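You operate a simulated robot arm through the tools that you are given. There is no shell and no other tool. Be economical: measure what you need, move in short steps, check, and stop when the job is done.

You run a simulated robot arm. Do the job below in one go: nothing can be reset, and whatever is moved stays where it is left.

TASK
Put things in order on the top of the bench. At the end: three of the paper sachets from the top of the bench are in the white bowl; the clear jar from the top of the bench stands on top of the green leaves; whatever was shut is shut again. Leave all else as you found it, and nothing knocked over.

Only the result counts: the job must be done as asked and must still hold three seconds after the hand-in. Knocking over, shifting, dropping, spilling or breaking anything else fails it.

THE ROBOT
A 7-joint arm with a two-finger parallel gripper, fixed in place. Base frame: the origin is at the foot of the arm, x ahead of it, y to its left, z up; the work surface is at about z = 840. Readings come in mm, rad, newtons and seconds.
With the tool pointing down near the work surface it reaches from about 300 to 700 mm from the base axis. Its first joint turns from -1.152 to 1.152 rad. Payload 1.57 kg.
The TCP is the grasp point between the finger pads, 30 mm short of the fingertips. In the tool frame z runs along the fingers and y along their closing line. Largest opening 110 mm; finger width 24, thickness 12; the body of the gripper, 48 by 112 mm, starts 78 mm behind the TCP.
Orientation is that of the tool frame in the base frame, as a unit quaternion [w, x, y, z]. With the fingers straight down and closing along the base's y, the tool's x points along the base's -x, its y along +y and its z along -z.

THE INTERFACE
- The arm moves only by the tool play_rows. Its argument "plan" is a list of rows, each a list of 7 numbers: the shift along the tool's x, y, z in mm, then the turn, a rotation vector about the tool's x, y, z in rad, then the gripper command, from -1 (shut) to 1 (fully open), values between in proportion. In form: [[x, y, z, ax, ay, az, claw], ...]. A call has 1 to 10 rows; each row shifts and turns the commanded pose from where the row before left it, along the tool's axes as they then stand. A row lasts 0.2 s, in which the tool goes at most 50 mm and 0.15 rad; a call with a longer step from one row to the next is refused whole, and so is a gripper value outside its range. Where a pose cannot be reached the arm comes as near as it can. A force on the tool above 40 N (or 10 N above the force at the start of the call, whichever is more), or a blocked arm, ends the call early, and 0.2 s more pass. The fingers move at their own pace (about 108 mm/s each) and stop on an object; they squeeze with about 39 N. The grip force told is the motor's: it shows also when the fingers shut on nothing. Time passes only in rows, and 0.2 s behind the last, so rows that do not move let the fingers close. It gives the time, the measured TCP pose, the force on the tool (base axes), the opening and the grip force at its end, in the units of the frame above (readings bear some noise), with the torque about the TCP (base axes, N m) and any sound that the robot's microphone picked up.
- Cameras (640 x 400 px; columns grow to the right, rows downward): "scene" is fixed at [180.4, -408.7, 1397.3]; the picture's right is [0.66, -0.75, 0.00], its down [-0.50, -0.44, -0.74] and it looks along [0.56, 0.49, -0.67] (base axes); focal length 278 px, centre (320, 200). "wrist" rides on the gripper at [70, 16, -141] in the tool frame; the picture's right is [-0.23, 0.97, 0.00], its down [-0.86, -0.20, -0.48] and it looks along [-0.47, -0.11, 0.88] (tool axes); focal length 222 px, centre (320, 200). There is no depth. A picture from a camera that has moved, and an enlarged one, comes with that camera's place and axes in the base frame and with its lens. The place of the scene camera against the robot may be out by one fixed shift of up to 12 mm in any direction.
- snapshot(camera): a new picture of that camera. The clock stands still meanwhile.
- enlarge(camera, box): a new picture of the part [left, top, right, bottom] of that camera's present view, enlarged. The clock stands still meanwhile.
- sign_off(): hands the job in; it is judged then, once.

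Work in short steps. Places have to be worked out from the pictures, the camera data and where the tool is seen: move nearer, look again, correct. Check each grasp and each placing, and mend what went wrong. You have 120 turns and 64 pictures in all, those below and enlarged ones among them. Open the gripper and draw the arm clear of the work before you hand the job in, unless the task says otherwise; then end with one line.

The tools are called after ">>>" as name(argument=value, ...) on one line, values as JSON. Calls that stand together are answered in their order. play_rows: Moves the arm, as the interface text tells. Its arguments: {"type":"object","properties":{"plan":{"type":"array"}},"required":["plan"]} The other tools are called the same way: snapshot (camera) takes a picture; enlarge (camera, box) takes an enlarged picture of a part of a camera's view; sign_off () hands the job in.

At the start:

```text
clock: 0.0
tcp_pos: [377.4, -90.3, 1131.8]
tcp_rot: [0.0, 0.0, 1.0, 0.001]
force: [-0.1, -0.4, -0.4]
torque: [0.0, -0.02, 0.0]
opening: 110.2
gripper_force: 0.1
```

scene: 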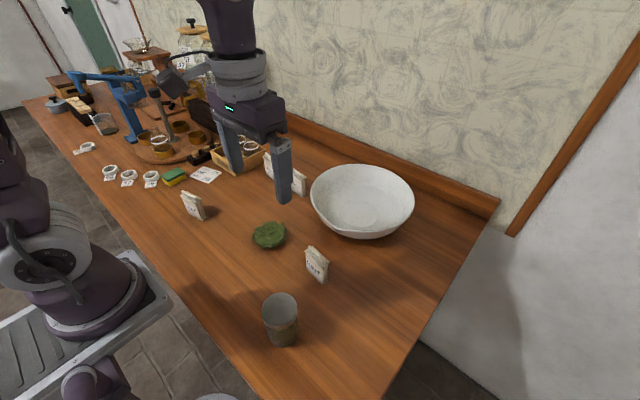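
wrist: 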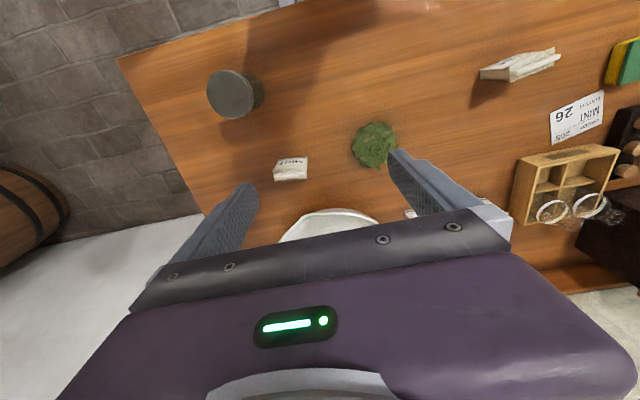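

I'll look closer at the work area first to identify the sachets, the jar and the leaves.

>>> enlarge(camera="scene", box=[160, 130, 420, 360])

>>> enlarge(camera="scene", box=[20, 20, 260, 200])

```text
1.74 times, centred on (290, 245) of scene
camera zoom: at [180.4, -408.7, 1397.3], right [0.66, -0.75, 0.0], down [-0.5, -0.44, -0.74], along [0.56, 0.49, -0.67], focal length 483 px, centre (372, 122)
```

zoom: 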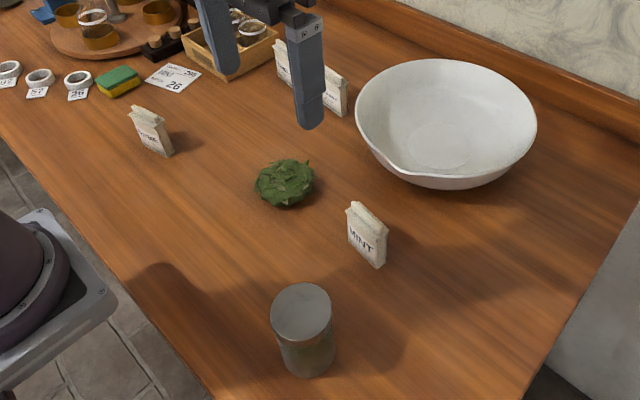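

```text
2.22 times, centred on (140, 110) of scene
camera zoom: at [180.4, -408.7, 1397.3], right [0.66, -0.75, 0.0], down [-0.5, -0.44, -0.74], along [0.56, 0.49, -0.67], focal length 617 px, centre (720, 400)
```

zoom: 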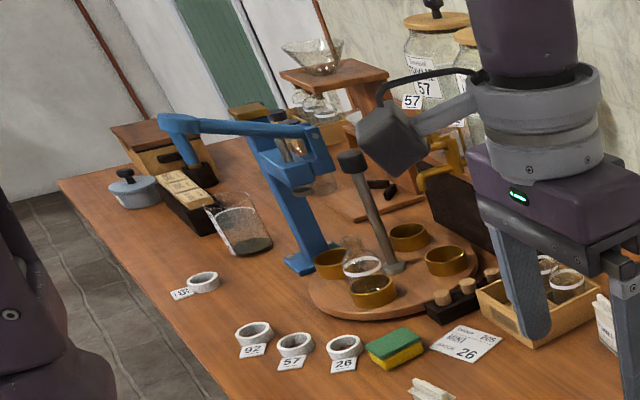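

Estimates so far: leaves about (445,0), MINT sachet about (450,-175), jar about (298,-200), left sachet about (371,204), and bowl about (660,-125). I'll enlarge the jar and the rear sachets to check them.

>>> enlarge(camera="scene", box=[240, 270, 330, 360])

>>> enlarge(camera="wrist", box=[190, 40, 450, 200])

>>> enlarge(camera="scene", box=[130, 100, 230, 170])

```text
4.44 times, centred on (285, 315) of scene
camera zoom: at [180.4, -408.7, 1397.3], right [0.66, -0.75, 0.0], down [-0.5, -0.44, -0.74], along [0.56, 0.49, -0.67], focal length 1234 px, centre (476, -311)
```

zoom: 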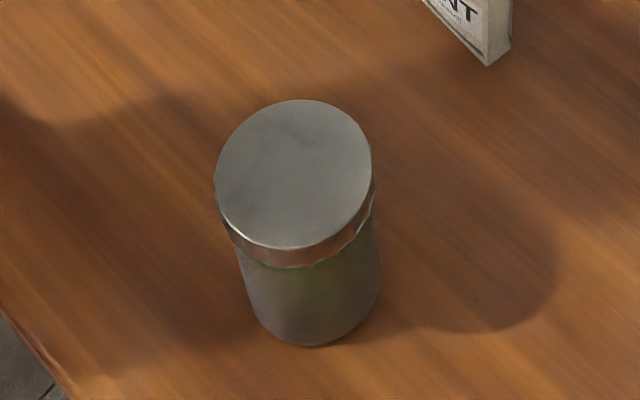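

```text
2.46 times, centred on (320, 120) of wrist
camera zoom: at [306.2, -74.1, 1272.8], right [0.23, 0.97, 0.0], down [0.86, -0.2, 0.48], along [0.47, -0.11, -0.88], focal length 547 px, centre (320, 397)
```

zoom: 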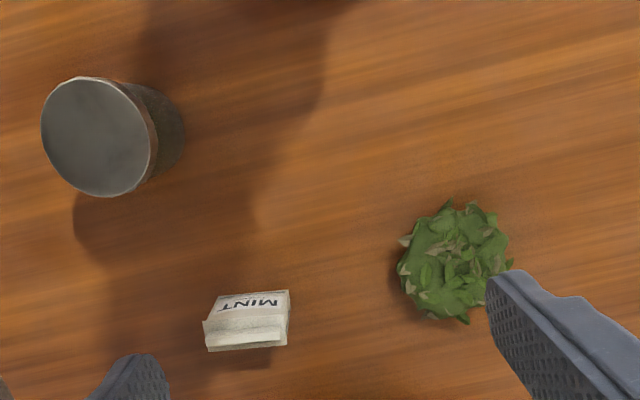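

```text
5.71 times, centred on (180, 135) of scene
camera zoom: at [180.4, -408.7, 1397.3], right [0.66, -0.75, 0.0], down [-0.5, -0.44, -0.74], along [0.56, 0.49, -0.67], focal length 1587 px, centre (1120, 571)
```

zoom: 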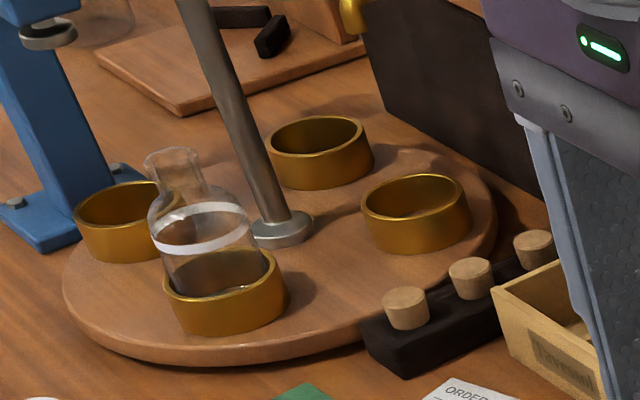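

The MINT sachet's centre is about (441,-163). It is about 60 wide along y, thin along x, and yawed about 9°. I'll move above it and start turning the gripper to close across its thickness.

>>> play_rows(plan=[[-32, -36, 0, 0, 0, 0, 1], [-32, -36, 0, 0, 0, 0, 1], [0, 0, 0, 0, 0, -0.15, 1], [0, 0, 0, 0, 0, -0.15, 1], [0, 0, 0, 0, 0, -0.15, 1], [0, 0, 0, 0, 0, -0.15, 1], [0, 0, 0, 0, 0, -0.15, 1], [0, 0, 0, 0, 0, -0.15, 1], [0, 0, 0, 0, 0, -0.15, 1], [0, 0, 0, 0, 0, -0.15, 1]])

>>> play_rows(plan=[[0, 0, 0, 0, 0, -0.15, 1], [0, 0, 0, 0, 0, -0.06, 1], [0, 0, 40, 0, 0, 0, 1], [0, 0, 40, 0, 0, 0, 1], [0, 0, 0, 0, 0, 0, 1]])

>>> snapshot(camera="wrist")

>>> snapshot(camera="scene")

```text
clock: 2.2
tcp_pos: [440.5, -162.9, 1131.6]
tcp_rot: [0.0, -0.566, 0.824, 0.001]
force: [0.5, 0.0, 0.5]
torque: [0.04, 0.03, -0.03]
opening: 109.9
gripper_force: 0.1
```

```text
clock: 3.4
tcp_pos: [441.8, -161.5, 1052.4]
tcp_rot: [0.001, -0.648, 0.762, 0.0]
force: [0.6, -0.1, 1.2]
torque: [-0.02, 0.02, -0.01]
opening: 110.0
gripper_force: 0.0
```

```text
56 pictures are left
camera wrist: at [414.1, -227.9, 1192.6], right [-0.92, 0.38, 0.0], down [0.33, 0.81, 0.48], along [0.18, 0.44, -0.88], focal length 222 px, centre (320, 200)
```

wrist: 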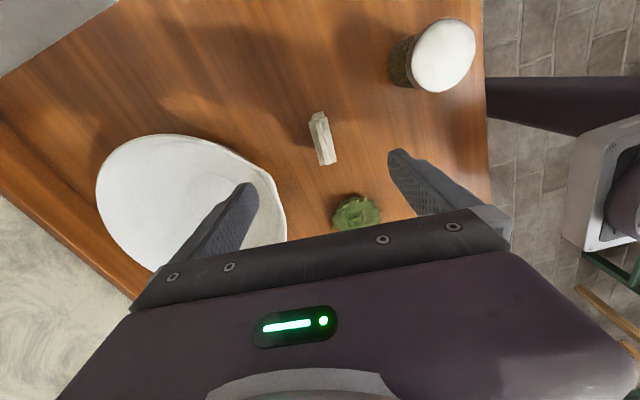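

```text
55 pictures are left
```

scene: 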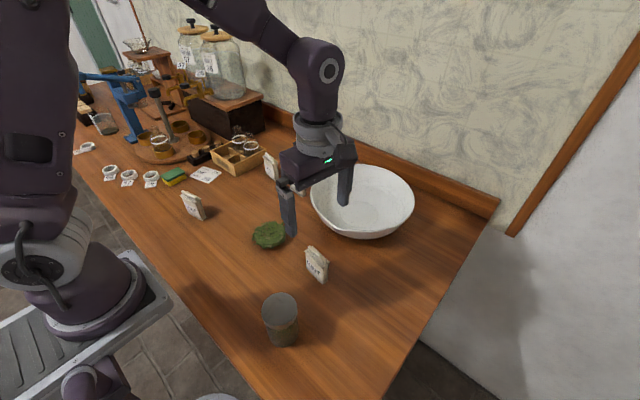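

I'll enlarge the wrist view to measure the sachet accurately.

>>> enlarge(camera="wrist", box=[270, 90, 390, 190])

```text
4.00 times, centred on (330, 140) of wrist
camera zoom: at [414.1, -227.9, 1192.6], right [-0.92, 0.38, 0.0], down [0.33, 0.81, 0.48], along [0.18, 0.44, -0.88], focal length 888 px, centre (280, 440)
```

zoom: 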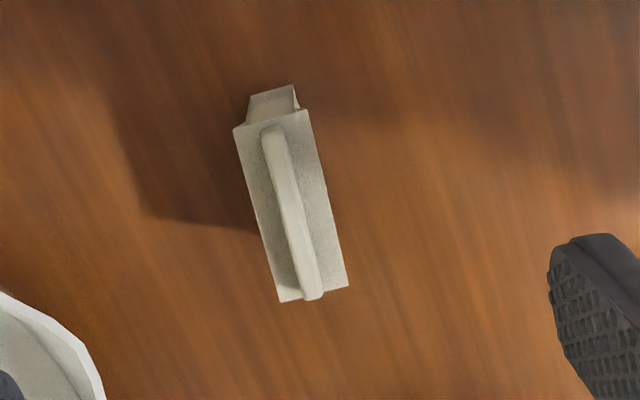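

The sachet's top centre is about (438,-158), 24 thick, and the yaw matches. I'll narrow the opening, centre the gripper, and go down to z≈888.

>>> play_rows(plan=[[-2.5, 3.4, 0, 0, 0, 0, 0.1], [0, 0, 45, 0, 0, 0, 0.1], [0, 0, 45, 0, 0, 0, 0.1], [0, 0, 35, 0, 0, 0, 0.1], [0, 0, 20, 0, 0, 0, 0.1], [0, 0, 19, 0, 0, 0, 0.1], [0, 0, 0, 0, 0, 0, 0.1]])

>>> enlarge(camera="scene", box=[240, 170, 420, 300])

```text
clock: 5.0
tcp_pos: [438.3, -159.7, 888.8]
tcp_rot: [0.0, -0.648, 0.761, 0.0]
force: [-0.2, 0.1, 0.2]
torque: [0.0, 0.0, -0.01]
opening: 60.3
gripper_force: 0.0
```

```text
3.08 times, centred on (330, 235) of scene
camera zoom: at [180.4, -408.7, 1397.3], right [0.66, -0.75, 0.0], down [-0.5, -0.44, -0.74], along [0.56, 0.49, -0.67], focal length 854 px, centre (289, 92)
```

zoom: 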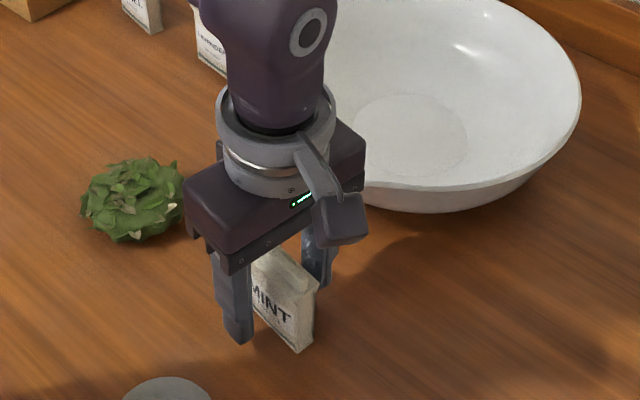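

It's well aligned. I'll close moderately, to a target of about 18 mm, and read the grip.

>>> play_rows(plan=[[0, 0, 0, 0, 0, 0, -0.3], [0, 0, 0, 0, 0, 0, -0.67], [0, 0, 0, 0, 0, 0, -0.67], [0, 0, 0, 0, 0, 0, -0.67]])

```text
clock: 6.0
tcp_pos: [437.4, -160.1, 888.8]
tcp_rot: [0.0, -0.648, 0.762, 0.0]
force: [1.1, -0.9, 0.4]
torque: [0.01, -0.02, -0.01]
opening: 22.8
gripper_force: 35.0
```

It's gripped at 35 N with a 22.8 opening. I'll lift it and carry it over the bowl to about (665,-130).

>>> play_rows(plan=[[0, 0, -30, 0, 0, 0, -0.67], [0, 0, -40, 0, 0, 0, -0.67], [0, 0, -40, 0, 0, 0, -0.67], [0, 0, -40, 0, 0, 0, -0.67], [-13.2, -44, 0, 0, 0, 0, -0.67], [-13.2, -44, 0, 0, 0, 0, -0.67], [-13.2, -44, 0, 0, 0, 0, -0.67], [-13.2, -44, 0, 0, 0, 0, -0.67], [-13.2, -44, 0, 0, 0, 0, -0.67], [0, 0, 0, 0, 0, 0, -0.67]])

>>> snapshot(camera="scene")

>>> snapshot(camera="wrist")

```text
clock: 8.2
tcp_pos: [662.1, -121.7, 1037.2]
tcp_rot: [-0.004, -0.662, 0.749, -0.002]
force: [-0.1, 0.2, -0.2]
torque: [-0.03, -0.02, 0.01]
opening: 22.8
gripper_force: 35.1
out of reach, approached as far as the arm can: row 9
```

```text
52 pictures are left
```

scene: 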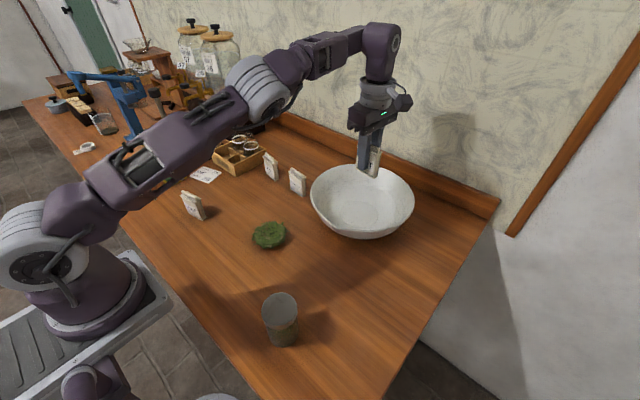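

```text
51 pictures are left
camera wrist: at [636.7, -188.1, 1178.7], right [-0.94, 0.34, 0.0], down [0.3, 0.83, 0.47], along [0.16, 0.44, -0.88], focal length 222 px, centre (320, 200)
```

wrist: 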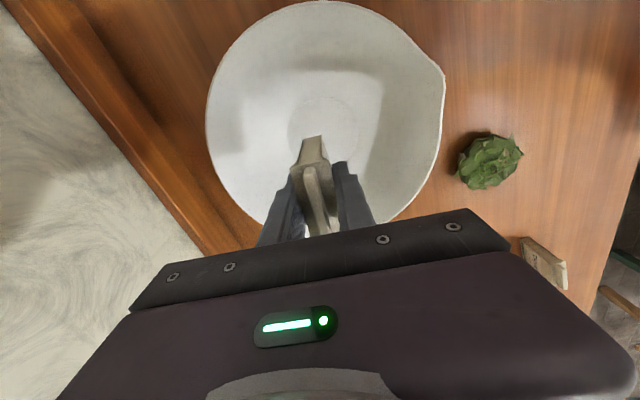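

The bowl's centre is about (648,-128) and the sachet is over it. I'll ease back a little and lower to TCP z≈910.

>>> play_rows(plan=[[0, 15, 0, 0, 0, 0, -0.67], [2, 0, 35, 0, 0, 0, -0.67], [0, 0, 35, 0, 0, 0, -0.67], [0, 0, 30, 0, 0, 0, -0.67], [0, 0, 15, 0, 0, 0, -0.67], [0, 0, 0, 0, 0, 0, -0.67]])

>>> enlarge(camera="scene", box=[290, 120, 430, 250])

```text
clock: 9.6
tcp_pos: [649.6, -129.5, 923.9]
tcp_rot: [0.0, -0.648, 0.762, -0.001]
force: [-0.2, -0.3, -1.2]
torque: [0.0, 0.02, 0.02]
opening: 22.7
gripper_force: 35.2
```

```text
3.08 times, centred on (360, 185) of scene
camera zoom: at [180.4, -408.7, 1397.3], right [0.66, -0.75, 0.0], down [-0.5, -0.44, -0.74], along [0.56, 0.49, -0.67], focal length 854 px, centre (197, 246)
```

zoom: 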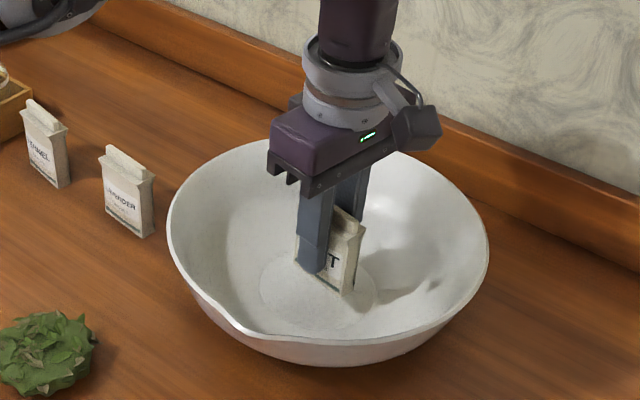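

It's near the floor, so I'll lower a few millimetres more and watch the force.

>>> play_rows(plan=[[0, 0, 8, 0, 0, 0, -0.67], [0, 0, 6, 0, 0, 0, -0.67], [0, 0, 0, 0, 0, 0, -0.67]])

```text
clock: 10.4
tcp_pos: [650.8, -129.4, 909.3]
tcp_rot: [0.001, -0.647, 0.762, 0.0]
force: [0.5, 0.0, -0.7]
torque: [0.02, 0.03, -0.01]
opening: 23.0
gripper_force: 35.5
```

>>> play_rows(plan=[[0, 0, 4, 0, 0, 0, -0.67], [0, 0, 3, 0, 0, 0, -0.67], [0, 0, 0, 0, 0, 0, -0.67]])

```text
clock: 11.2
tcp_pos: [650.7, -128.8, 902.3]
tcp_rot: [0.0, -0.648, 0.762, 0.0]
force: [-0.4, 0.2, -0.4]
torque: [-0.01, -0.03, -0.01]
opening: 22.8
gripper_force: 35.3
```

There's no contact yet. I'll go down another 5 mm, release gently and retreat up.

>>> play_rows(plan=[[0, 0, 5, 0, 0, 0, -0.67], [0, 0, 0, 0, 0, 0, -0.45], [0, 0, 0, 0, 0, 0, -0.1], [0, 0, 0, 0, 0, 0, -0.1], [0, 0, -30, 0, 0, 0, -0.1], [0, 0, -40, 0, 0, 0, -0.1], [0, 0, -40, 0, 0, 0, -0.1], [0, 0, -30, 0, 0, 0, -0.1]])

>>> snapshot(camera="wrist")

>>> enlarge(camera="scene", box=[250, 120, 430, 250])

```text
clock: 13.0
tcp_pos: [651.0, -129.8, 1036.6]
tcp_rot: [0.0, -0.648, 0.761, 0.0]
force: [0.3, 0.7, 0.2]
torque: [0.01, 0.02, 0.0]
opening: 49.6
gripper_force: 0.2
```

```text
49 pictures are left
camera wrist: at [623.2, -196.0, 1177.4], right [-0.92, 0.38, 0.0], down [0.33, 0.81, 0.48], along [0.18, 0.44, -0.88], focal length 222 px, centre (320, 200)
```

wrist: 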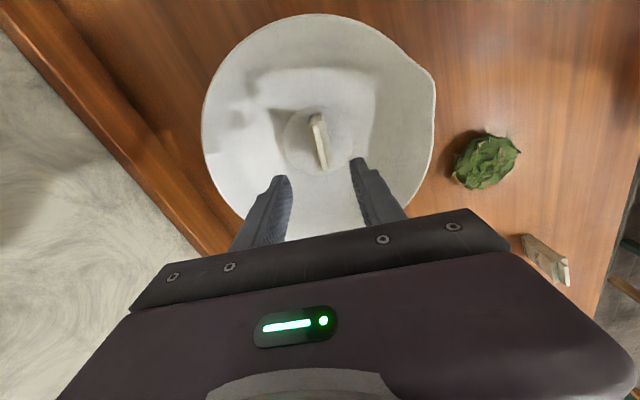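

```text
3.08 times, centred on (340, 185) of scene
camera zoom: at [180.4, -408.7, 1397.3], right [0.66, -0.75, 0.0], down [-0.5, -0.44, -0.74], along [0.56, 0.49, -0.67], focal length 854 px, centre (258, 246)
```

zoom: 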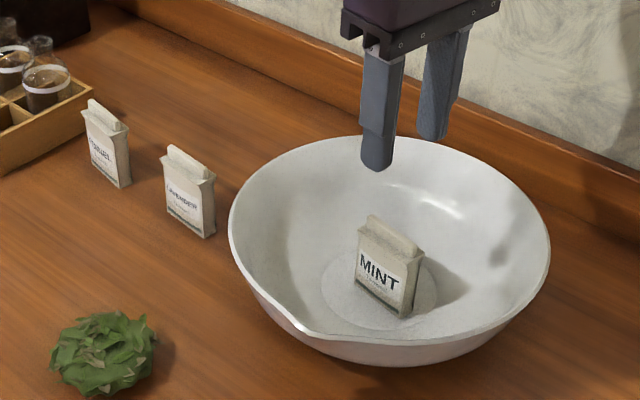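

MINT stands in the bowl. LAVENDER is next, at about (622,72), so I'll hover above it.

>>> play_rows(plan=[[-38.3, 13.5, 0, 0, 0, 0, 0.1], [-38.3, 13.5, 0, 0, 0, 0, 0.1], [-38.3, 13.5, 0, 0, 0, 0, 0.1], [-38.3, 13.5, 0, 0, 0, 0, 0.1], [-38.3, 13.5, 0, 0, 0, 0, 0.1], [0, 0, 0, 0, 0, 0, 0.1]])

>>> enlarge(camera="wrist", box=[240, 60, 440, 220])

```text
clock: 14.4
tcp_pos: [612.5, 71.2, 1036.5]
tcp_rot: [0.0, -0.648, 0.762, 0.0]
force: [0.4, 0.2, 0.3]
torque: [0.0, 0.01, 0.03]
opening: 60.4
gripper_force: 0.2
```

```text
2.50 times, centred on (340, 140) of wrist
camera zoom: at [585.1, 4.9, 1177.8], right [-0.92, 0.38, 0.0], down [0.33, 0.81, 0.48], along [0.18, 0.44, -0.88], focal length 555 px, centre (270, 350)
```

zoom: 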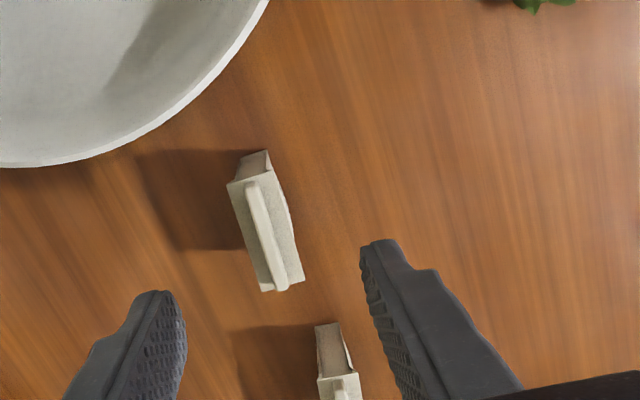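

LAVENDER's top centre is about (619,82), with its long axis about 4° off y. I'll rotate -0.08, centre, and descend.

>>> play_rows(plan=[[0, 0, 0, 0, 0, -0.08, 0.1], [-11.4, -5.7, 0, 0, 0, 0, 0.1], [0, 0, 45, 0, 0, 0, 0.1], [0, 0, 45, 0, 0, 0, 0.1], [0, 0, 30, 0, 0, 0, 0.1], [0, 0, 15, 0, 0, 0, 0.1], [0, 0, 13, 0, 0, 0, 0.1], [0, 0, 0, 0, 0, 0, 0.1]])

>>> enlarge(camera="scene", box=[230, 100, 370, 220])

>>> enlarge(camera="wrist", box=[220, 110, 420, 250])

```text
clock: 16.2
tcp_pos: [621.4, 81.6, 888.2]
tcp_rot: [0.0, -0.678, 0.735, 0.0]
force: [0.0, -0.1, -0.5]
torque: [-0.01, 0.01, 0.0]
opening: 60.6
gripper_force: 0.0
```

```text
3.33 times, centred on (300, 160) of scene
camera zoom: at [180.4, -408.7, 1397.3], right [0.66, -0.75, 0.0], down [-0.5, -0.44, -0.74], along [0.56, 0.49, -0.67], focal length 926 px, centre (387, 333)
```

zoom: 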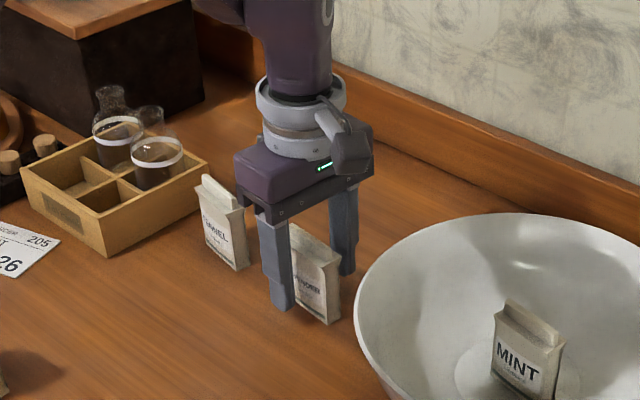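

```text
2.86 times, centred on (320, 180) of wrist
camera zoom: at [598.2, 12.9, 1028.8], right [-0.95, 0.31, 0.0], down [0.27, 0.84, 0.48], along [0.15, 0.46, -0.88], focal length 635 px, centre (320, 257)
```

zoom: 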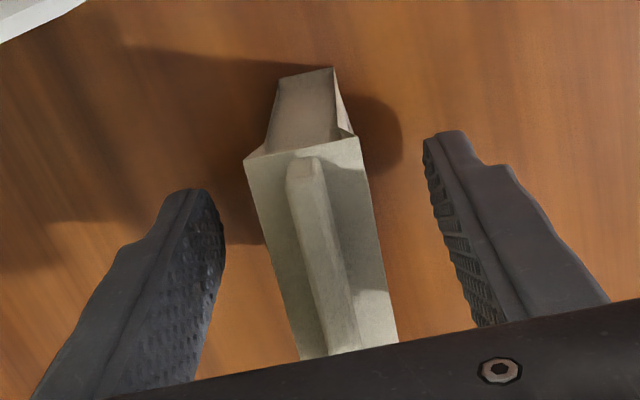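

It's centred between the fingers. I'll close and lift.

>>> play_rows(plan=[[0, 0, 0, 0, 0, 0, -0.3], [0, 0, 0, 0, 0, 0, -0.67], [0, 0, 0, 0, 0, 0, -0.67], [0, 0, 0, 0, 0, 0, -0.67], [0, 0, -30, 0, 0, 0, -0.67], [0, 0, -40, 0, 0, 0, -0.67], [0, 0, -40, 0, 0, 0, -0.67], [0, 0, -40, 0, 0, 0, -0.67], [0, 0, 0, 0, 0, 0, -0.67]])

```text
clock: 18.2
tcp_pos: [620.1, 81.0, 1038.3]
tcp_rot: [0.001, -0.677, 0.736, 0.0]
force: [0.4, -0.3, -0.6]
torque: [0.01, 0.04, 0.05]
opening: 22.8
gripper_force: 35.3
```

LAVENDER is held. I'll carry it to about (602,-128), parallel to MINT on the near side of the bowl.

>>> play_rows(plan=[[42, 0.1, 0, 0, 0, 0, -0.67], [42, 0.1, 0, 0, 0, 0, -0.67], [42, 0.1, 0, 0, 0, 0, -0.67], [42, 0.1, 0, 0, 0, 0, -0.67], [41.8, 0.1, 0, 0, 0, 0, -0.67], [0, 0, 40, 0, 0, 0, -0.67], [0, 0, 0, 0, 0, 0, -0.67]])

>>> snapshot(camera="wrist")

>>> enlarge(camera="scene", box=[270, 120, 430, 250])

```text
clock: 19.8
tcp_pos: [603.9, -131.2, 999.7]
tcp_rot: [0.0, -0.678, 0.735, -0.001]
force: [-0.6, 0.1, -0.4]
torque: [-0.03, -0.04, 0.01]
opening: 23.0
gripper_force: 35.4
```

```text
44 pictures are left
camera wrist: at [581.1, -199.4, 1140.4], right [-0.95, 0.31, 0.0], down [0.27, 0.84, 0.48], along [0.15, 0.46, -0.88], focal length 222 px, centre (320, 200)
```

wrist: 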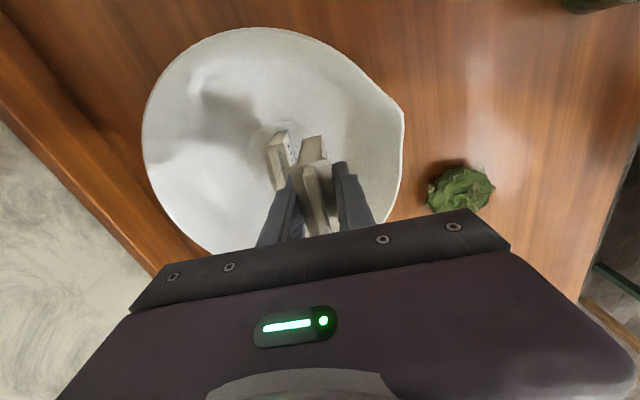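

```text
3.08 times, centred on (350, 185) of scene
camera zoom: at [180.4, -408.7, 1397.3], right [0.66, -0.75, 0.0], down [-0.5, -0.44, -0.74], along [0.56, 0.49, -0.67], focal length 854 px, centre (228, 246)
```

zoom: 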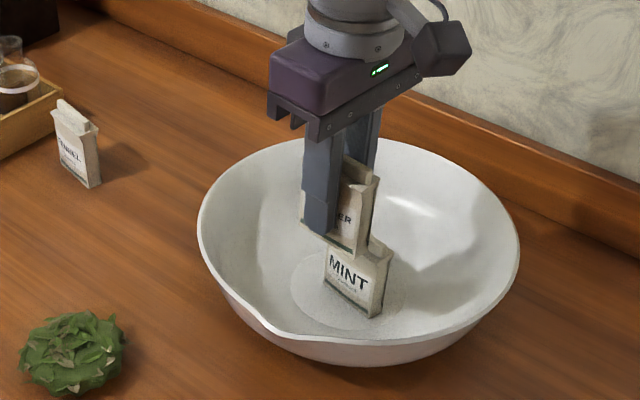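

MINT is confirmed at about (649,-130) with clearance. I'll lower to z≈916.

>>> play_rows(plan=[[0, 0, 35, 0, 0, 0, -0.67], [0, 0, 25, 0, 0, 0, -0.67], [0, 0, 15, 0, 0, 0, -0.67], [0, 0, 8, 0, 0, 0, -0.67], [0, 0, 0, 0, 0, 0, -0.67]])

>>> enlarge(camera="scene", box=[290, 150, 410, 250])

>>> enlarge(camera="wrist", box=[200, 90, 420, 250])

```text
clock: 21.0
tcp_pos: [603.1, -130.3, 914.2]
tcp_rot: [0.0, -0.678, 0.735, 0.0]
force: [-1.4, -0.1, -0.4]
torque: [-0.03, -0.04, -0.03]
opening: 22.8
gripper_force: 35.7
```

```text
4.00 times, centred on (350, 200) of scene
camera zoom: at [180.4, -408.7, 1397.3], right [0.66, -0.75, 0.0], down [-0.5, -0.44, -0.74], along [0.56, 0.49, -0.67], focal length 1111 px, centre (200, 200)
```

zoom: 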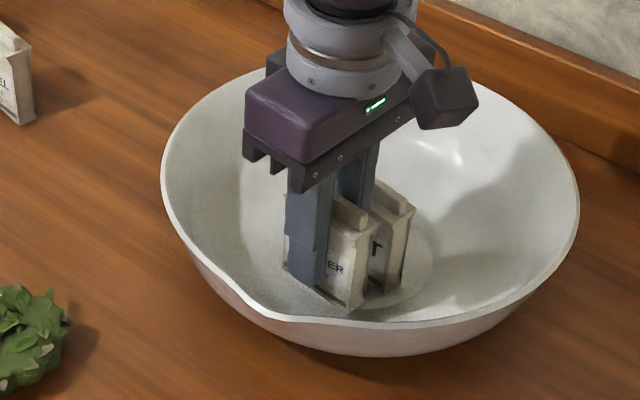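

```text
2.50 times, centred on (310, 170) of wrist
camera zoom: at [580.9, -196.7, 1055.6], right [-0.95, 0.31, 0.0], down [0.27, 0.84, 0.48], along [0.15, 0.46, -0.88], focal length 555 px, centre (345, 275)
```

zoom: 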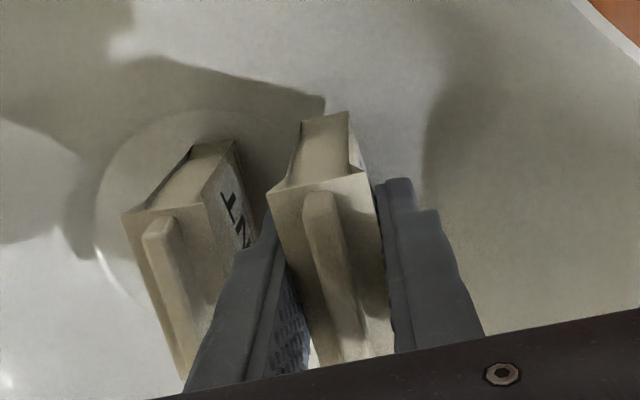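

There's a small gap between the finger and MINT. I'll lower 6 mm more, open only slightly, and retreat straight up.

>>> play_rows(plan=[[0, 0, 3, 0, 0, 0, -0.67], [0, 0, 3, 0, 0, 0, -0.67], [0, 0, 0, 0, 0, 0, -0.5], [0, 0, 0, 0, 0, 0, -0.42], [0, 0, 0, 0, 0, 0, -0.42], [0, 0, -25, 0, 0, 0, -0.42], [0, 0, -40, 0, 0, 0, -0.42], [0, 0, -40, 0, 0, 0, -0.42], [0, 0, -40, 0, 0, 0, -0.42], [0, 0, 0, 0, 0, 0, -0.42]])

>>> enlarge(camera="scene", box=[290, 150, 410, 250])

```text
clock: 23.2
tcp_pos: [604.1, -128.8, 1056.7]
tcp_rot: [0.0, -0.678, 0.735, 0.0]
force: [0.1, 0.0, -0.8]
torque: [0.01, 0.03, -0.03]
opening: 32.1
gripper_force: 0.0
```

```text
4.00 times, centred on (350, 200) of scene
camera zoom: at [180.4, -408.7, 1397.3], right [0.66, -0.75, 0.0], down [-0.5, -0.44, -0.74], along [0.56, 0.49, -0.67], focal length 1111 px, centre (200, 200)
```

zoom: 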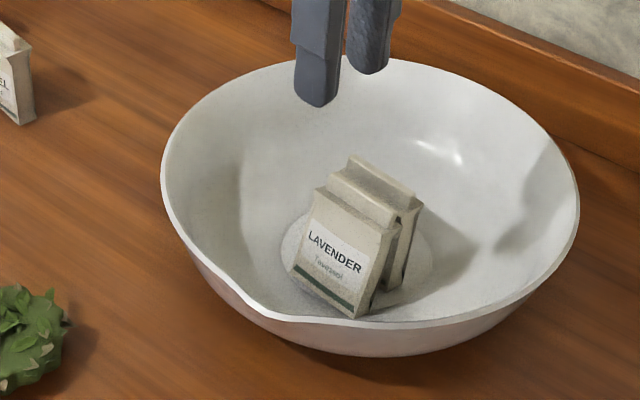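

LAVENDER leans on MINT inside the bowl, which is fine. Next I'll move above the left sachet at about (368,198).

>>> play_rows(plan=[[-33.8, 29.6, 0, 0, 0, 0, 0.1], [-33.8, 29.6, 0, 0, 0, 0, 0.1], [-33.8, 29.6, 0, 0, 0, 0, 0.1], [-33.8, 29.6, 0, 0, 0, 0, 0.1], [-33.8, 29.6, 0, 0, 0, 0, 0.1], [-33.8, 29.6, 0, 0, 0, 0, 0.1], [-33.8, 29.6, 0, 0, 0, 0, 0.1], [-33.8, 29.6, 0, 0, 0, 0, 0.1], [-33.8, 29.6, 0, 0, 0, 0, 0.1], [0, 0, 0, 0, 0, 0, 0.1]])

>>> enlarge(camera="wrist", box=[240, 60, 440, 220])

```text
clock: 25.4
tcp_pos: [360.9, 198.4, 1053.7]
tcp_rot: [0.0, -0.678, 0.735, 0.0]
force: [-0.3, 0.3, -0.6]
torque: [-0.01, -0.02, -0.03]
opening: 60.5
gripper_force: 0.1
```

```text
2.50 times, centred on (340, 140) of wrist
camera zoom: at [338.8, 129.9, 1195.7], right [-0.95, 0.31, 0.0], down [0.27, 0.84, 0.48], along [0.15, 0.46, -0.88], focal length 555 px, centre (270, 350)
```

zoom: 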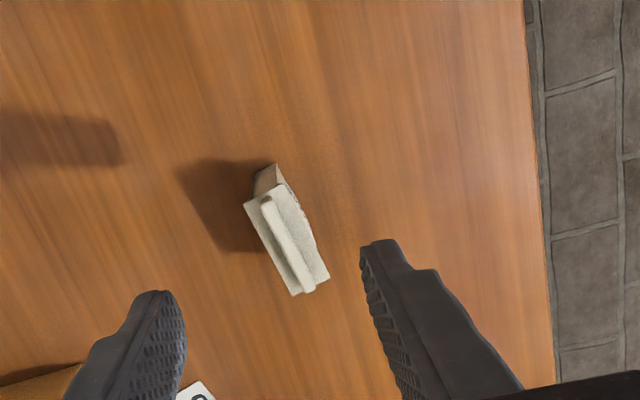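

The third sachet's top centre is about (360,225), with its axis tilted the other way. I'll rotate -0.25, centre, and descend.

>>> play_rows(plan=[[0, 0, 0, 0, 0, -0.125, 0.1], [0, 0, 0, 0, 0, -0.125, 0.1], [-26.4, -3.4, 0, 0, 0, 0, 0.1], [0, 0, 45, 0, 0, 0, 0.1], [0, 0, 45, 0, 0, 0, 0.1], [0, 0, 20, 0, 0, 0, 0.1], [0, 0, 0, 0, 0, 0, 0.1]])

>>> enlarge(camera="wrist", box=[220, 110, 420, 250])

```text
clock: 27.0
tcp_pos: [359.2, 225.4, 944.1]
tcp_rot: [0.001, 0.764, -0.645, 0.0]
force: [0.0, 0.3, 1.0]
torque: [-0.02, 0.01, -0.03]
opening: 60.4
gripper_force: 0.0
```

```text
2.86 times, centred on (320, 180) of wrist
camera zoom: at [355.1, 153.3, 1084.6], right [-1.0, 0.06, 0.0], down [0.05, 0.88, 0.48], along [0.03, 0.48, -0.88], focal length 635 px, centre (320, 257)
```

zoom: 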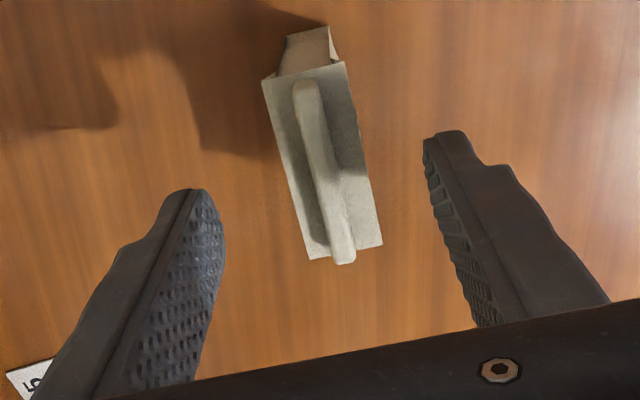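

It's centred at about (359,223). I'll descend, grip and lift.

>>> play_rows(plan=[[2, 0, 30, 0, 0, 0, 0.1], [0, 0, 15, 0, 0, 0, 0.1], [0, 0, 11, 0, 0, 0, 0.1], [0, 0, 0, 0, 0, 0, 0.1], [0, 0, 0, 0, 0, 0, -0.3], [0, 0, 0, 0, 0, 0, -0.67], [0, 0, 0, 0, 0, 0, -0.67], [0, 0, 0, 0, 0, 0, -0.67], [0, 0, -20, 0, 0, 0, -0.67], [0, 0, -40, 0, 0, 0, -0.67]])

```text
clock: 29.2
tcp_pos: [364.2, 221.2, 949.3]
tcp_rot: [0.0, 0.764, -0.645, 0.0]
force: [0.1, -0.2, 0.1]
torque: [0.02, 0.0, 0.01]
opening: 22.8
gripper_force: 35.1
```

Held. I'll lift and turn back, so the sachet's long side runs along x, to place it on the +y side of the bowl.

>>> play_rows(plan=[[0, 0, -45, 0, 0, 0, -0.67], [0, 0, -45, 0, 0, 0, -0.67], [0, 0, 0, 0, 0, 0.15, -0.67], [0, 0, 0, 0, 0, 0.15, -0.67], [0, 0, 0, 0, 0, 0.15, -0.67], [0, 0, 0, 0, 0, 0.15, -0.67], [0, 0, 0, 0, 0, 0.15, -0.67], [0, 0, 0, 0, 0, 0.15, -0.67], [0, 0, 0, 0, 0, 0.15, -0.67], [0, 0, 0, 0, 0, 0.15, -0.67]])

>>> play_rows(plan=[[0, 0, 0, 0, 0, 0.15, -0.67], [0, 0, 0, 0, 0, 0.15, -0.67], [0, 0, 0, 0, 0, 0.15, -0.67], [0, 0, 0, 0, 0, 0.09, -0.67], [-30, -31, 0, 0, 0, 0, -0.67], [-30, -31, 0, 0, 0, 0, -0.67], [-30, -31, 0, 0, 0, 0, -0.67], [-30, -31, 0, 0, 0, 0, -0.67], [-30, -31, 0, 0, 0, 0, -0.67], [0, 0, 0, 0, 0, 0, -0.67]])

```text
clock: 31.4
tcp_pos: [360.7, 222.5, 1039.7]
tcp_rot: [0.001, -0.265, 0.964, 0.001]
force: [1.4, -0.8, 0.5]
torque: [-0.01, -0.02, -0.02]
opening: 22.9
gripper_force: 34.9
```

```text
clock: 33.6
tcp_pos: [510.8, 65.6, 1037.6]
tcp_rot: [0.001, 0.0, 1.0, 0.0]
force: [-0.2, -0.8, -0.7]
torque: [-0.01, 0.02, 0.01]
opening: 22.5
gripper_force: 35.0
```

>>> play_rows(plan=[[-31.8, -32, 0, 0, 0, 0, -0.67], [-31.8, -32, 0, 0, 0, 0, -0.67], [-31.8, -32, 0, 0, 0, 0, -0.67], [-31.8, -32, 0, 0, 0, 0, -0.67], [0, 0, 35, 0, 0, 0, -0.67], [0, 0, 0, 0, 0, 0, -0.67]])

>>> snapshot(camera="wrist")

>>> enlarge(camera="scene", box=[270, 120, 430, 250])

```text
clock: 35.0
tcp_pos: [638.1, -62.6, 1003.0]
tcp_rot: [-0.001, 0.0, 1.0, 0.0]
force: [-0.1, 0.0, -1.3]
torque: [0.03, 0.01, -0.02]
opening: 22.8
gripper_force: 35.3
```

```text
37 pictures are left
camera wrist: at [568.2, -46.5, 1144.0], right [0.23, 0.97, 0.0], down [0.86, -0.2, 0.48], along [0.47, -0.11, -0.88], focal length 222 px, centre (320, 200)
```

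wrist: 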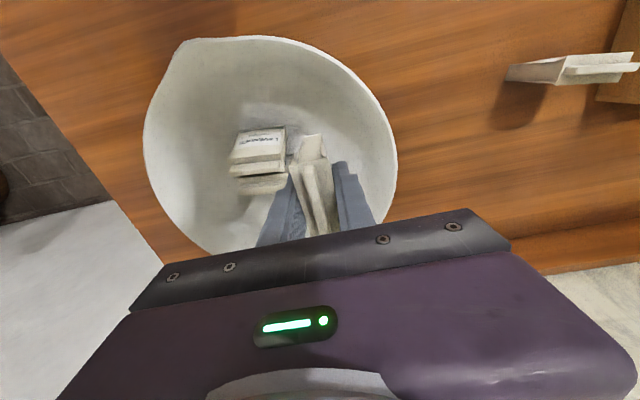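

```text
3.08 times, centred on (350, 185) of scene
camera zoom: at [180.4, -408.7, 1397.3], right [0.66, -0.75, 0.0], down [-0.5, -0.44, -0.74], along [0.56, 0.49, -0.67], focal length 854 px, centre (228, 246)
```

zoom: 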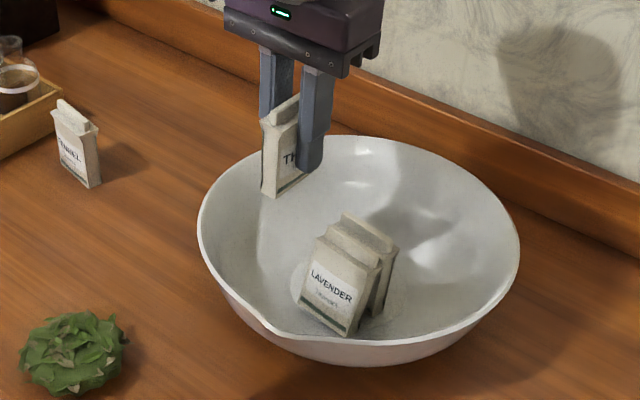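

It's placed well. I'll lower gradually and watch the force.

>>> play_rows(plan=[[0, -3, 30, 0, 0, 0, -0.67], [0, 0, 20, 0, 0, 0, -0.67], [0, 0, 12, 0, 0, 0, -0.67], [0, 0, 0, 0, 0, 0, -0.67]])

>>> enlarge(camera="scene", box=[290, 150, 410, 250])

>>> enlarge(camera="wrist", box=[200, 90, 420, 250])

```text
clock: 36.0
tcp_pos: [637.8, -64.8, 941.4]
tcp_rot: [-0.001, 0.0, 1.0, 0.0]
force: [0.1, 0.1, -1.2]
torque: [0.0, -0.01, -0.03]
opening: 22.7
gripper_force: 35.9
```

```text
4.00 times, centred on (350, 200) of scene
camera zoom: at [180.4, -408.7, 1397.3], right [0.66, -0.75, 0.0], down [-0.5, -0.44, -0.74], along [0.56, 0.49, -0.67], focal length 1111 px, centre (200, 200)
```

zoom: 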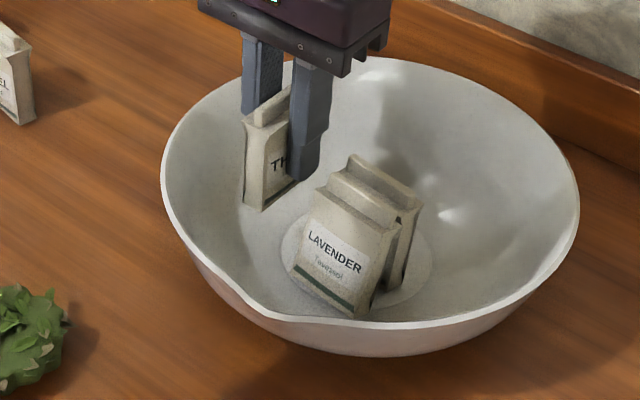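

```text
2.50 times, centred on (310, 170) of wrist
camera zoom: at [568.1, -48.7, 1082.5], right [0.23, 0.97, 0.0], down [0.86, -0.2, 0.48], along [0.47, -0.11, -0.88], focal length 555 px, centre (345, 275)
```

zoom: 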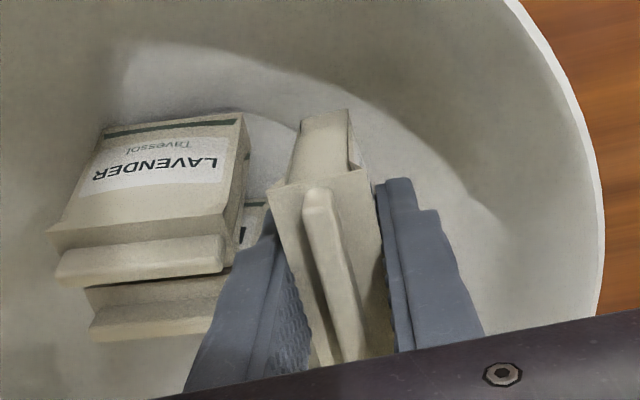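

Still no contact. I'll lower another 15 mm.

>>> play_rows(plan=[[0, 0, 5, 0, 0, 0, -0.67], [0, 0, 5, 0, 0, 0, -0.67], [0, 0, 5, 0, 0, 0, -0.67], [0, 0, 0, 0, 0, 0, -0.67]])

>>> enlarge(camera="scene", box=[290, 150, 410, 250])

```text
clock: 37.0
tcp_pos: [639.5, -65.5, 926.7]
tcp_rot: [0.0, 0.001, 1.0, 0.0]
force: [-0.1, -0.8, -0.8]
torque: [0.0, 0.01, 0.03]
opening: 22.8
gripper_force: 35.3
```

```text
4.00 times, centred on (350, 200) of scene
camera zoom: at [180.4, -408.7, 1397.3], right [0.66, -0.75, 0.0], down [-0.5, -0.44, -0.74], along [0.56, 0.49, -0.67], focal length 1111 px, centre (200, 200)
```

zoom: 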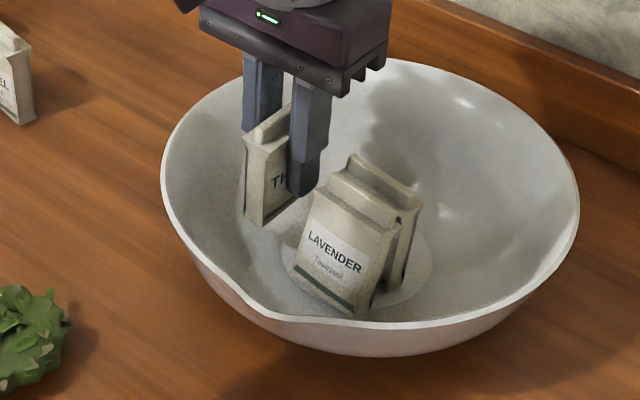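

>>> play_rows(plan=[[0, 0, 4, 0, 0, 0, -0.67], [0, 0, 4, 0, 0, 0, -0.67], [0, 0, 0, 0, 0, 0, -0.67]])

```text
clock: 37.8
tcp_pos: [638.9, -64.3, 919.9]
tcp_rot: [0.0, -0.001, 1.0, 0.0]
force: [0.3, 0.0, 0.1]
torque: [0.01, -0.01, -0.02]
opening: 22.8
gripper_force: 34.8
```

It's close to the wall with no load. I'll go 3 mm lower, release gently and retreat up.

>>> play_rows(plan=[[0, 0, 3, 0, 0, 0, -0.67], [0, 0, 0, 0, 0, 0, -0.5], [0, 0, 0, 0, 0, 0, -0.4], [0, 0, 0, 0, 0, 0, -0.4], [0, 0, -25, 0, 0, 0, -0.4], [0, 0, -40, 0, 0, 0, -0.4], [0, 0, -40, 0, 0, 0, -0.4], [0, 0, -40, 0, 0, 0, -0.4], [0, 0, 0, 0, 0, 0, -0.4]])

>>> enlarge(camera="scene", box=[290, 150, 410, 250])

```text
clock: 39.8
tcp_pos: [639.9, -62.9, 1060.3]
tcp_rot: [0.0, 0.0, 1.0, 0.0]
force: [-0.2, 0.5, -0.9]
torque: [-0.02, 0.0, 0.01]
opening: 33.2
gripper_force: 0.1
```

```text
4.00 times, centred on (350, 200) of scene
camera zoom: at [180.4, -408.7, 1397.3], right [0.66, -0.75, 0.0], down [-0.5, -0.44, -0.74], along [0.56, 0.49, -0.67], focal length 1111 px, centre (200, 200)
```

zoom: 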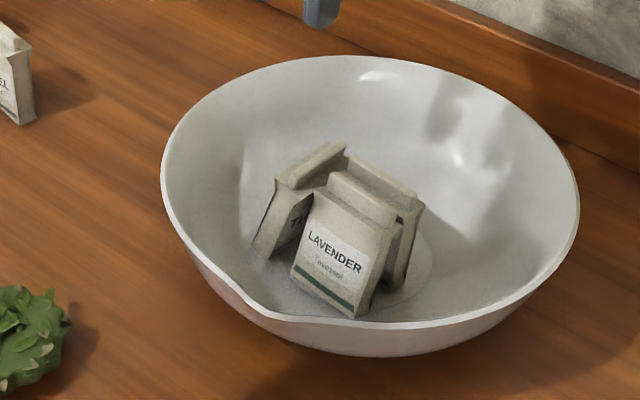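

All three sachets are in the bowl. Now the jar: I'll move to hover near (310,-200) and open fully.

>>> play_rows(plan=[[41, -17, 0, 0, 0, 0, 0.5], [41, -17, 0, 0, 0, 0, 0.5], [41, -17, 0, 0, 0, 0, 1], [41, -17, 0, 0, 0, 0, 1], [41, -17, 0, 0, 0, 0, 1], [41, -17, 0, 0, 0, 0, 1], [41, -17, 0, 0, 0, 0, 1], [41, -17, 0, 0, 0, 0, 1], [0, 0, 0, 0, 0, 0, 1]])

>>> snapshot(camera="wrist")

>>> snapshot(camera="scene")

```text
clock: 41.8
tcp_pos: [311.5, -200.0, 1059.7]
tcp_rot: [0.001, -0.001, 1.0, 0.0]
force: [-0.8, 0.1, 0.5]
torque: [-0.01, -0.02, 0.0]
opening: 110.1
gripper_force: 0.0
```

```text
31 pictures are left
camera wrist: at [241.1, -183.6, 1200.6], right [0.23, 0.97, 0.0], down [0.86, -0.2, 0.48], along [0.47, -0.11, -0.88], focal length 222 px, centre (320, 200)
```

wrist: 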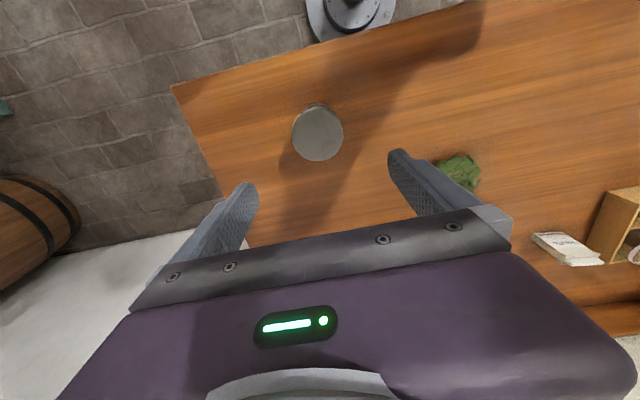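

```text
30 pictures are left
```

scene: 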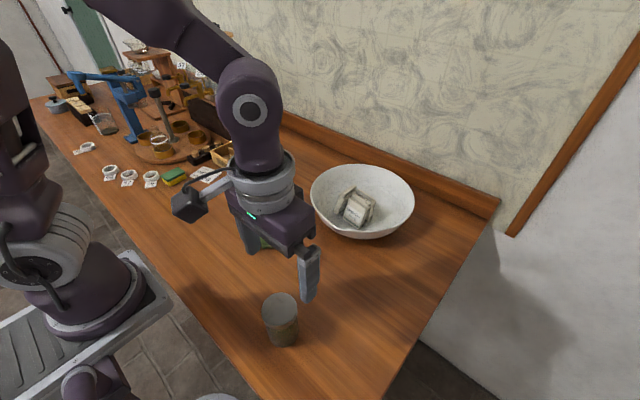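

From two views the lid is at about (295,-200,932), 64 wide. I'll centre above it at TCP z≈990 and check.

>>> play_rows(plan=[[16.5, 0, 0, 0, 0, 0, 1], [0, 0, 40, 0, 0, 0, 1], [0, 0, 30, 0, 0, 0, 1], [0, 0, 0, 0, 0, 0, 1]])

>>> snapshot(camera="wrist")

>>> enlarge(camera="scene", box=[210, 220, 350, 360])

```text
clock: 42.8
tcp_pos: [294.9, -200.3, 992.7]
tcp_rot: [-0.001, 0.0, 1.0, 0.0]
force: [-0.7, 1.0, 0.4]
torque: [-0.03, -0.02, -0.01]
opening: 109.9
gripper_force: 0.1
```

```text
29 pictures are left
camera wrist: at [224.9, -183.4, 1132.2], right [0.23, 0.97, 0.0], down [0.86, -0.2, 0.48], along [0.47, -0.11, -0.88], focal length 222 px, centre (320, 200)
```

wrist: 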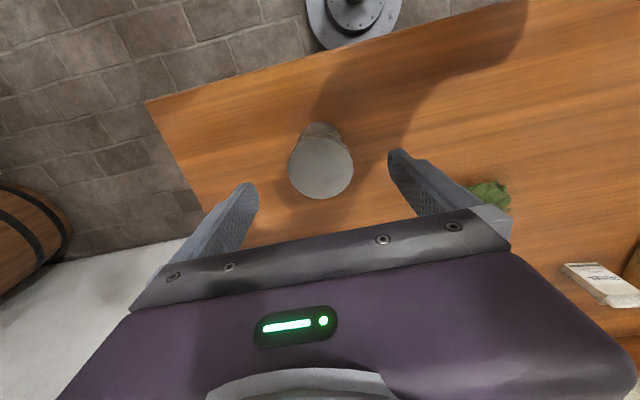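

```text
2.86 times, centred on (280, 290) of scene
camera zoom: at [180.4, -408.7, 1397.3], right [0.66, -0.75, 0.0], down [-0.5, -0.44, -0.74], along [0.56, 0.49, -0.67], focal length 793 px, centre (434, -57)
```

zoom: 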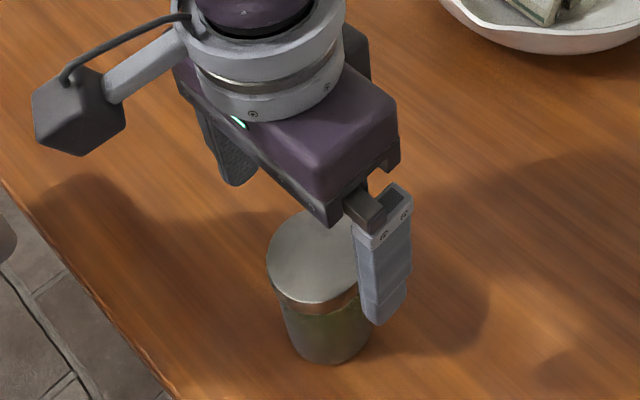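

The jar is centred at about (296,-199). I'll descend to z≈886 around the body.

>>> play_rows(plan=[[-1, 1, 40, 0, 0, 0, 1], [0, 0, 35, 0, 0, 0, 1], [0, 0, 20, 0, 0, 0, 1], [0, 0, 12, 0, 0, 0, 1], [0, 0, 0, 0, 0, 0, 1]])

>>> enlarge(camera="scene", box=[210, 220, 350, 360])

>>> enlarge(camera="wrist", box=[200, 90, 440, 250])

```text
clock: 44.0
tcp_pos: [295.4, -199.7, 883.1]
tcp_rot: [0.0, 0.0, 1.0, 0.0]
force: [0.0, -0.9, 0.3]
torque: [-0.04, -0.01, 0.02]
opening: 109.9
gripper_force: 0.0
```

```text
2.86 times, centred on (280, 290) of scene
camera zoom: at [180.4, -408.7, 1397.3], right [0.66, -0.75, 0.0], down [-0.5, -0.44, -0.74], along [0.56, 0.49, -0.67], focal length 793 px, centre (434, -57)
```

zoom: 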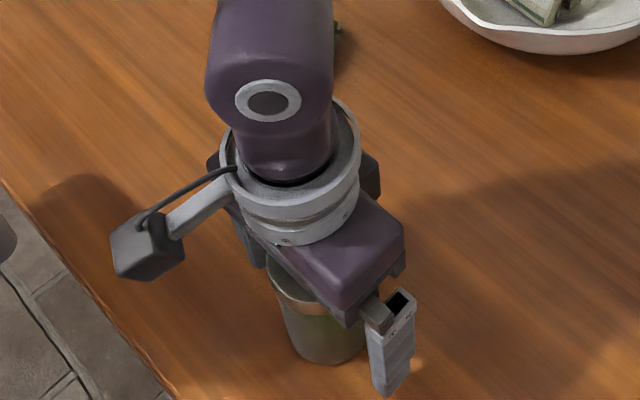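

```text
2.50 times, centred on (320, 170) of wrist
camera zoom: at [225.7, -182.5, 1024.4], right [0.23, 0.97, 0.0], down [0.86, -0.2, 0.48], along [0.47, -0.11, -0.88], focal length 555 px, centre (320, 275)
```

zoom: 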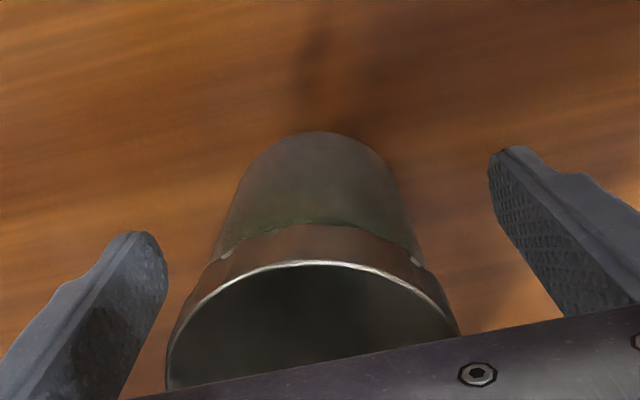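

It's aligned around the body. I'll lower 4 mm and close gradually.

>>> play_rows(plan=[[0, 0, 4, 0, 0, 0, 0.6], [0, 0, 0, 0, 0, 0, 0.3], [0, 0, 0, 0, 0, 0, 0.1], [0, 0, 0, 0, 0, 0, 0.0], [0, 0, 0, 0, 0, 0, 0.0], [0, 0, 0, 0, 0, 0, 0.0]])

```text
clock: 45.4
tcp_pos: [296.1, -200.4, 880.5]
tcp_rot: [0.0, 0.0, 1.0, 0.0]
force: [0.3, -0.6, 0.1]
torque: [0.02, -0.03, -0.02]
opening: 58.6
gripper_force: 38.9
```

Gripped at 58.6 mm. I'll lift straight up and check.

>>> play_rows(plan=[[0, 0, -15, 0, 0, 0, 0.0], [0, 0, -35, 0, 0, 0, 0.0], [0, 0, -40, 0, 0, 0, 0.0], [0, 0, -30, 0, 0, 0, 0.0], [0, 0, 0, 0, 0, 0, 0.0]])

>>> snapshot(camera="scene")

```text
clock: 46.6
tcp_pos: [295.0, -200.3, 999.0]
tcp_rot: [0.0, -0.001, 1.0, -0.001]
force: [-0.5, -1.0, -1.6]
torque: [0.0, 0.0, -0.02]
opening: 58.6
gripper_force: 39.0
```

```text
25 pictures are left
```

scene: 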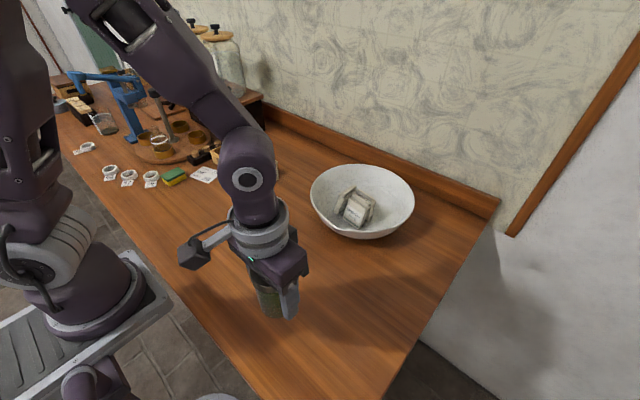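

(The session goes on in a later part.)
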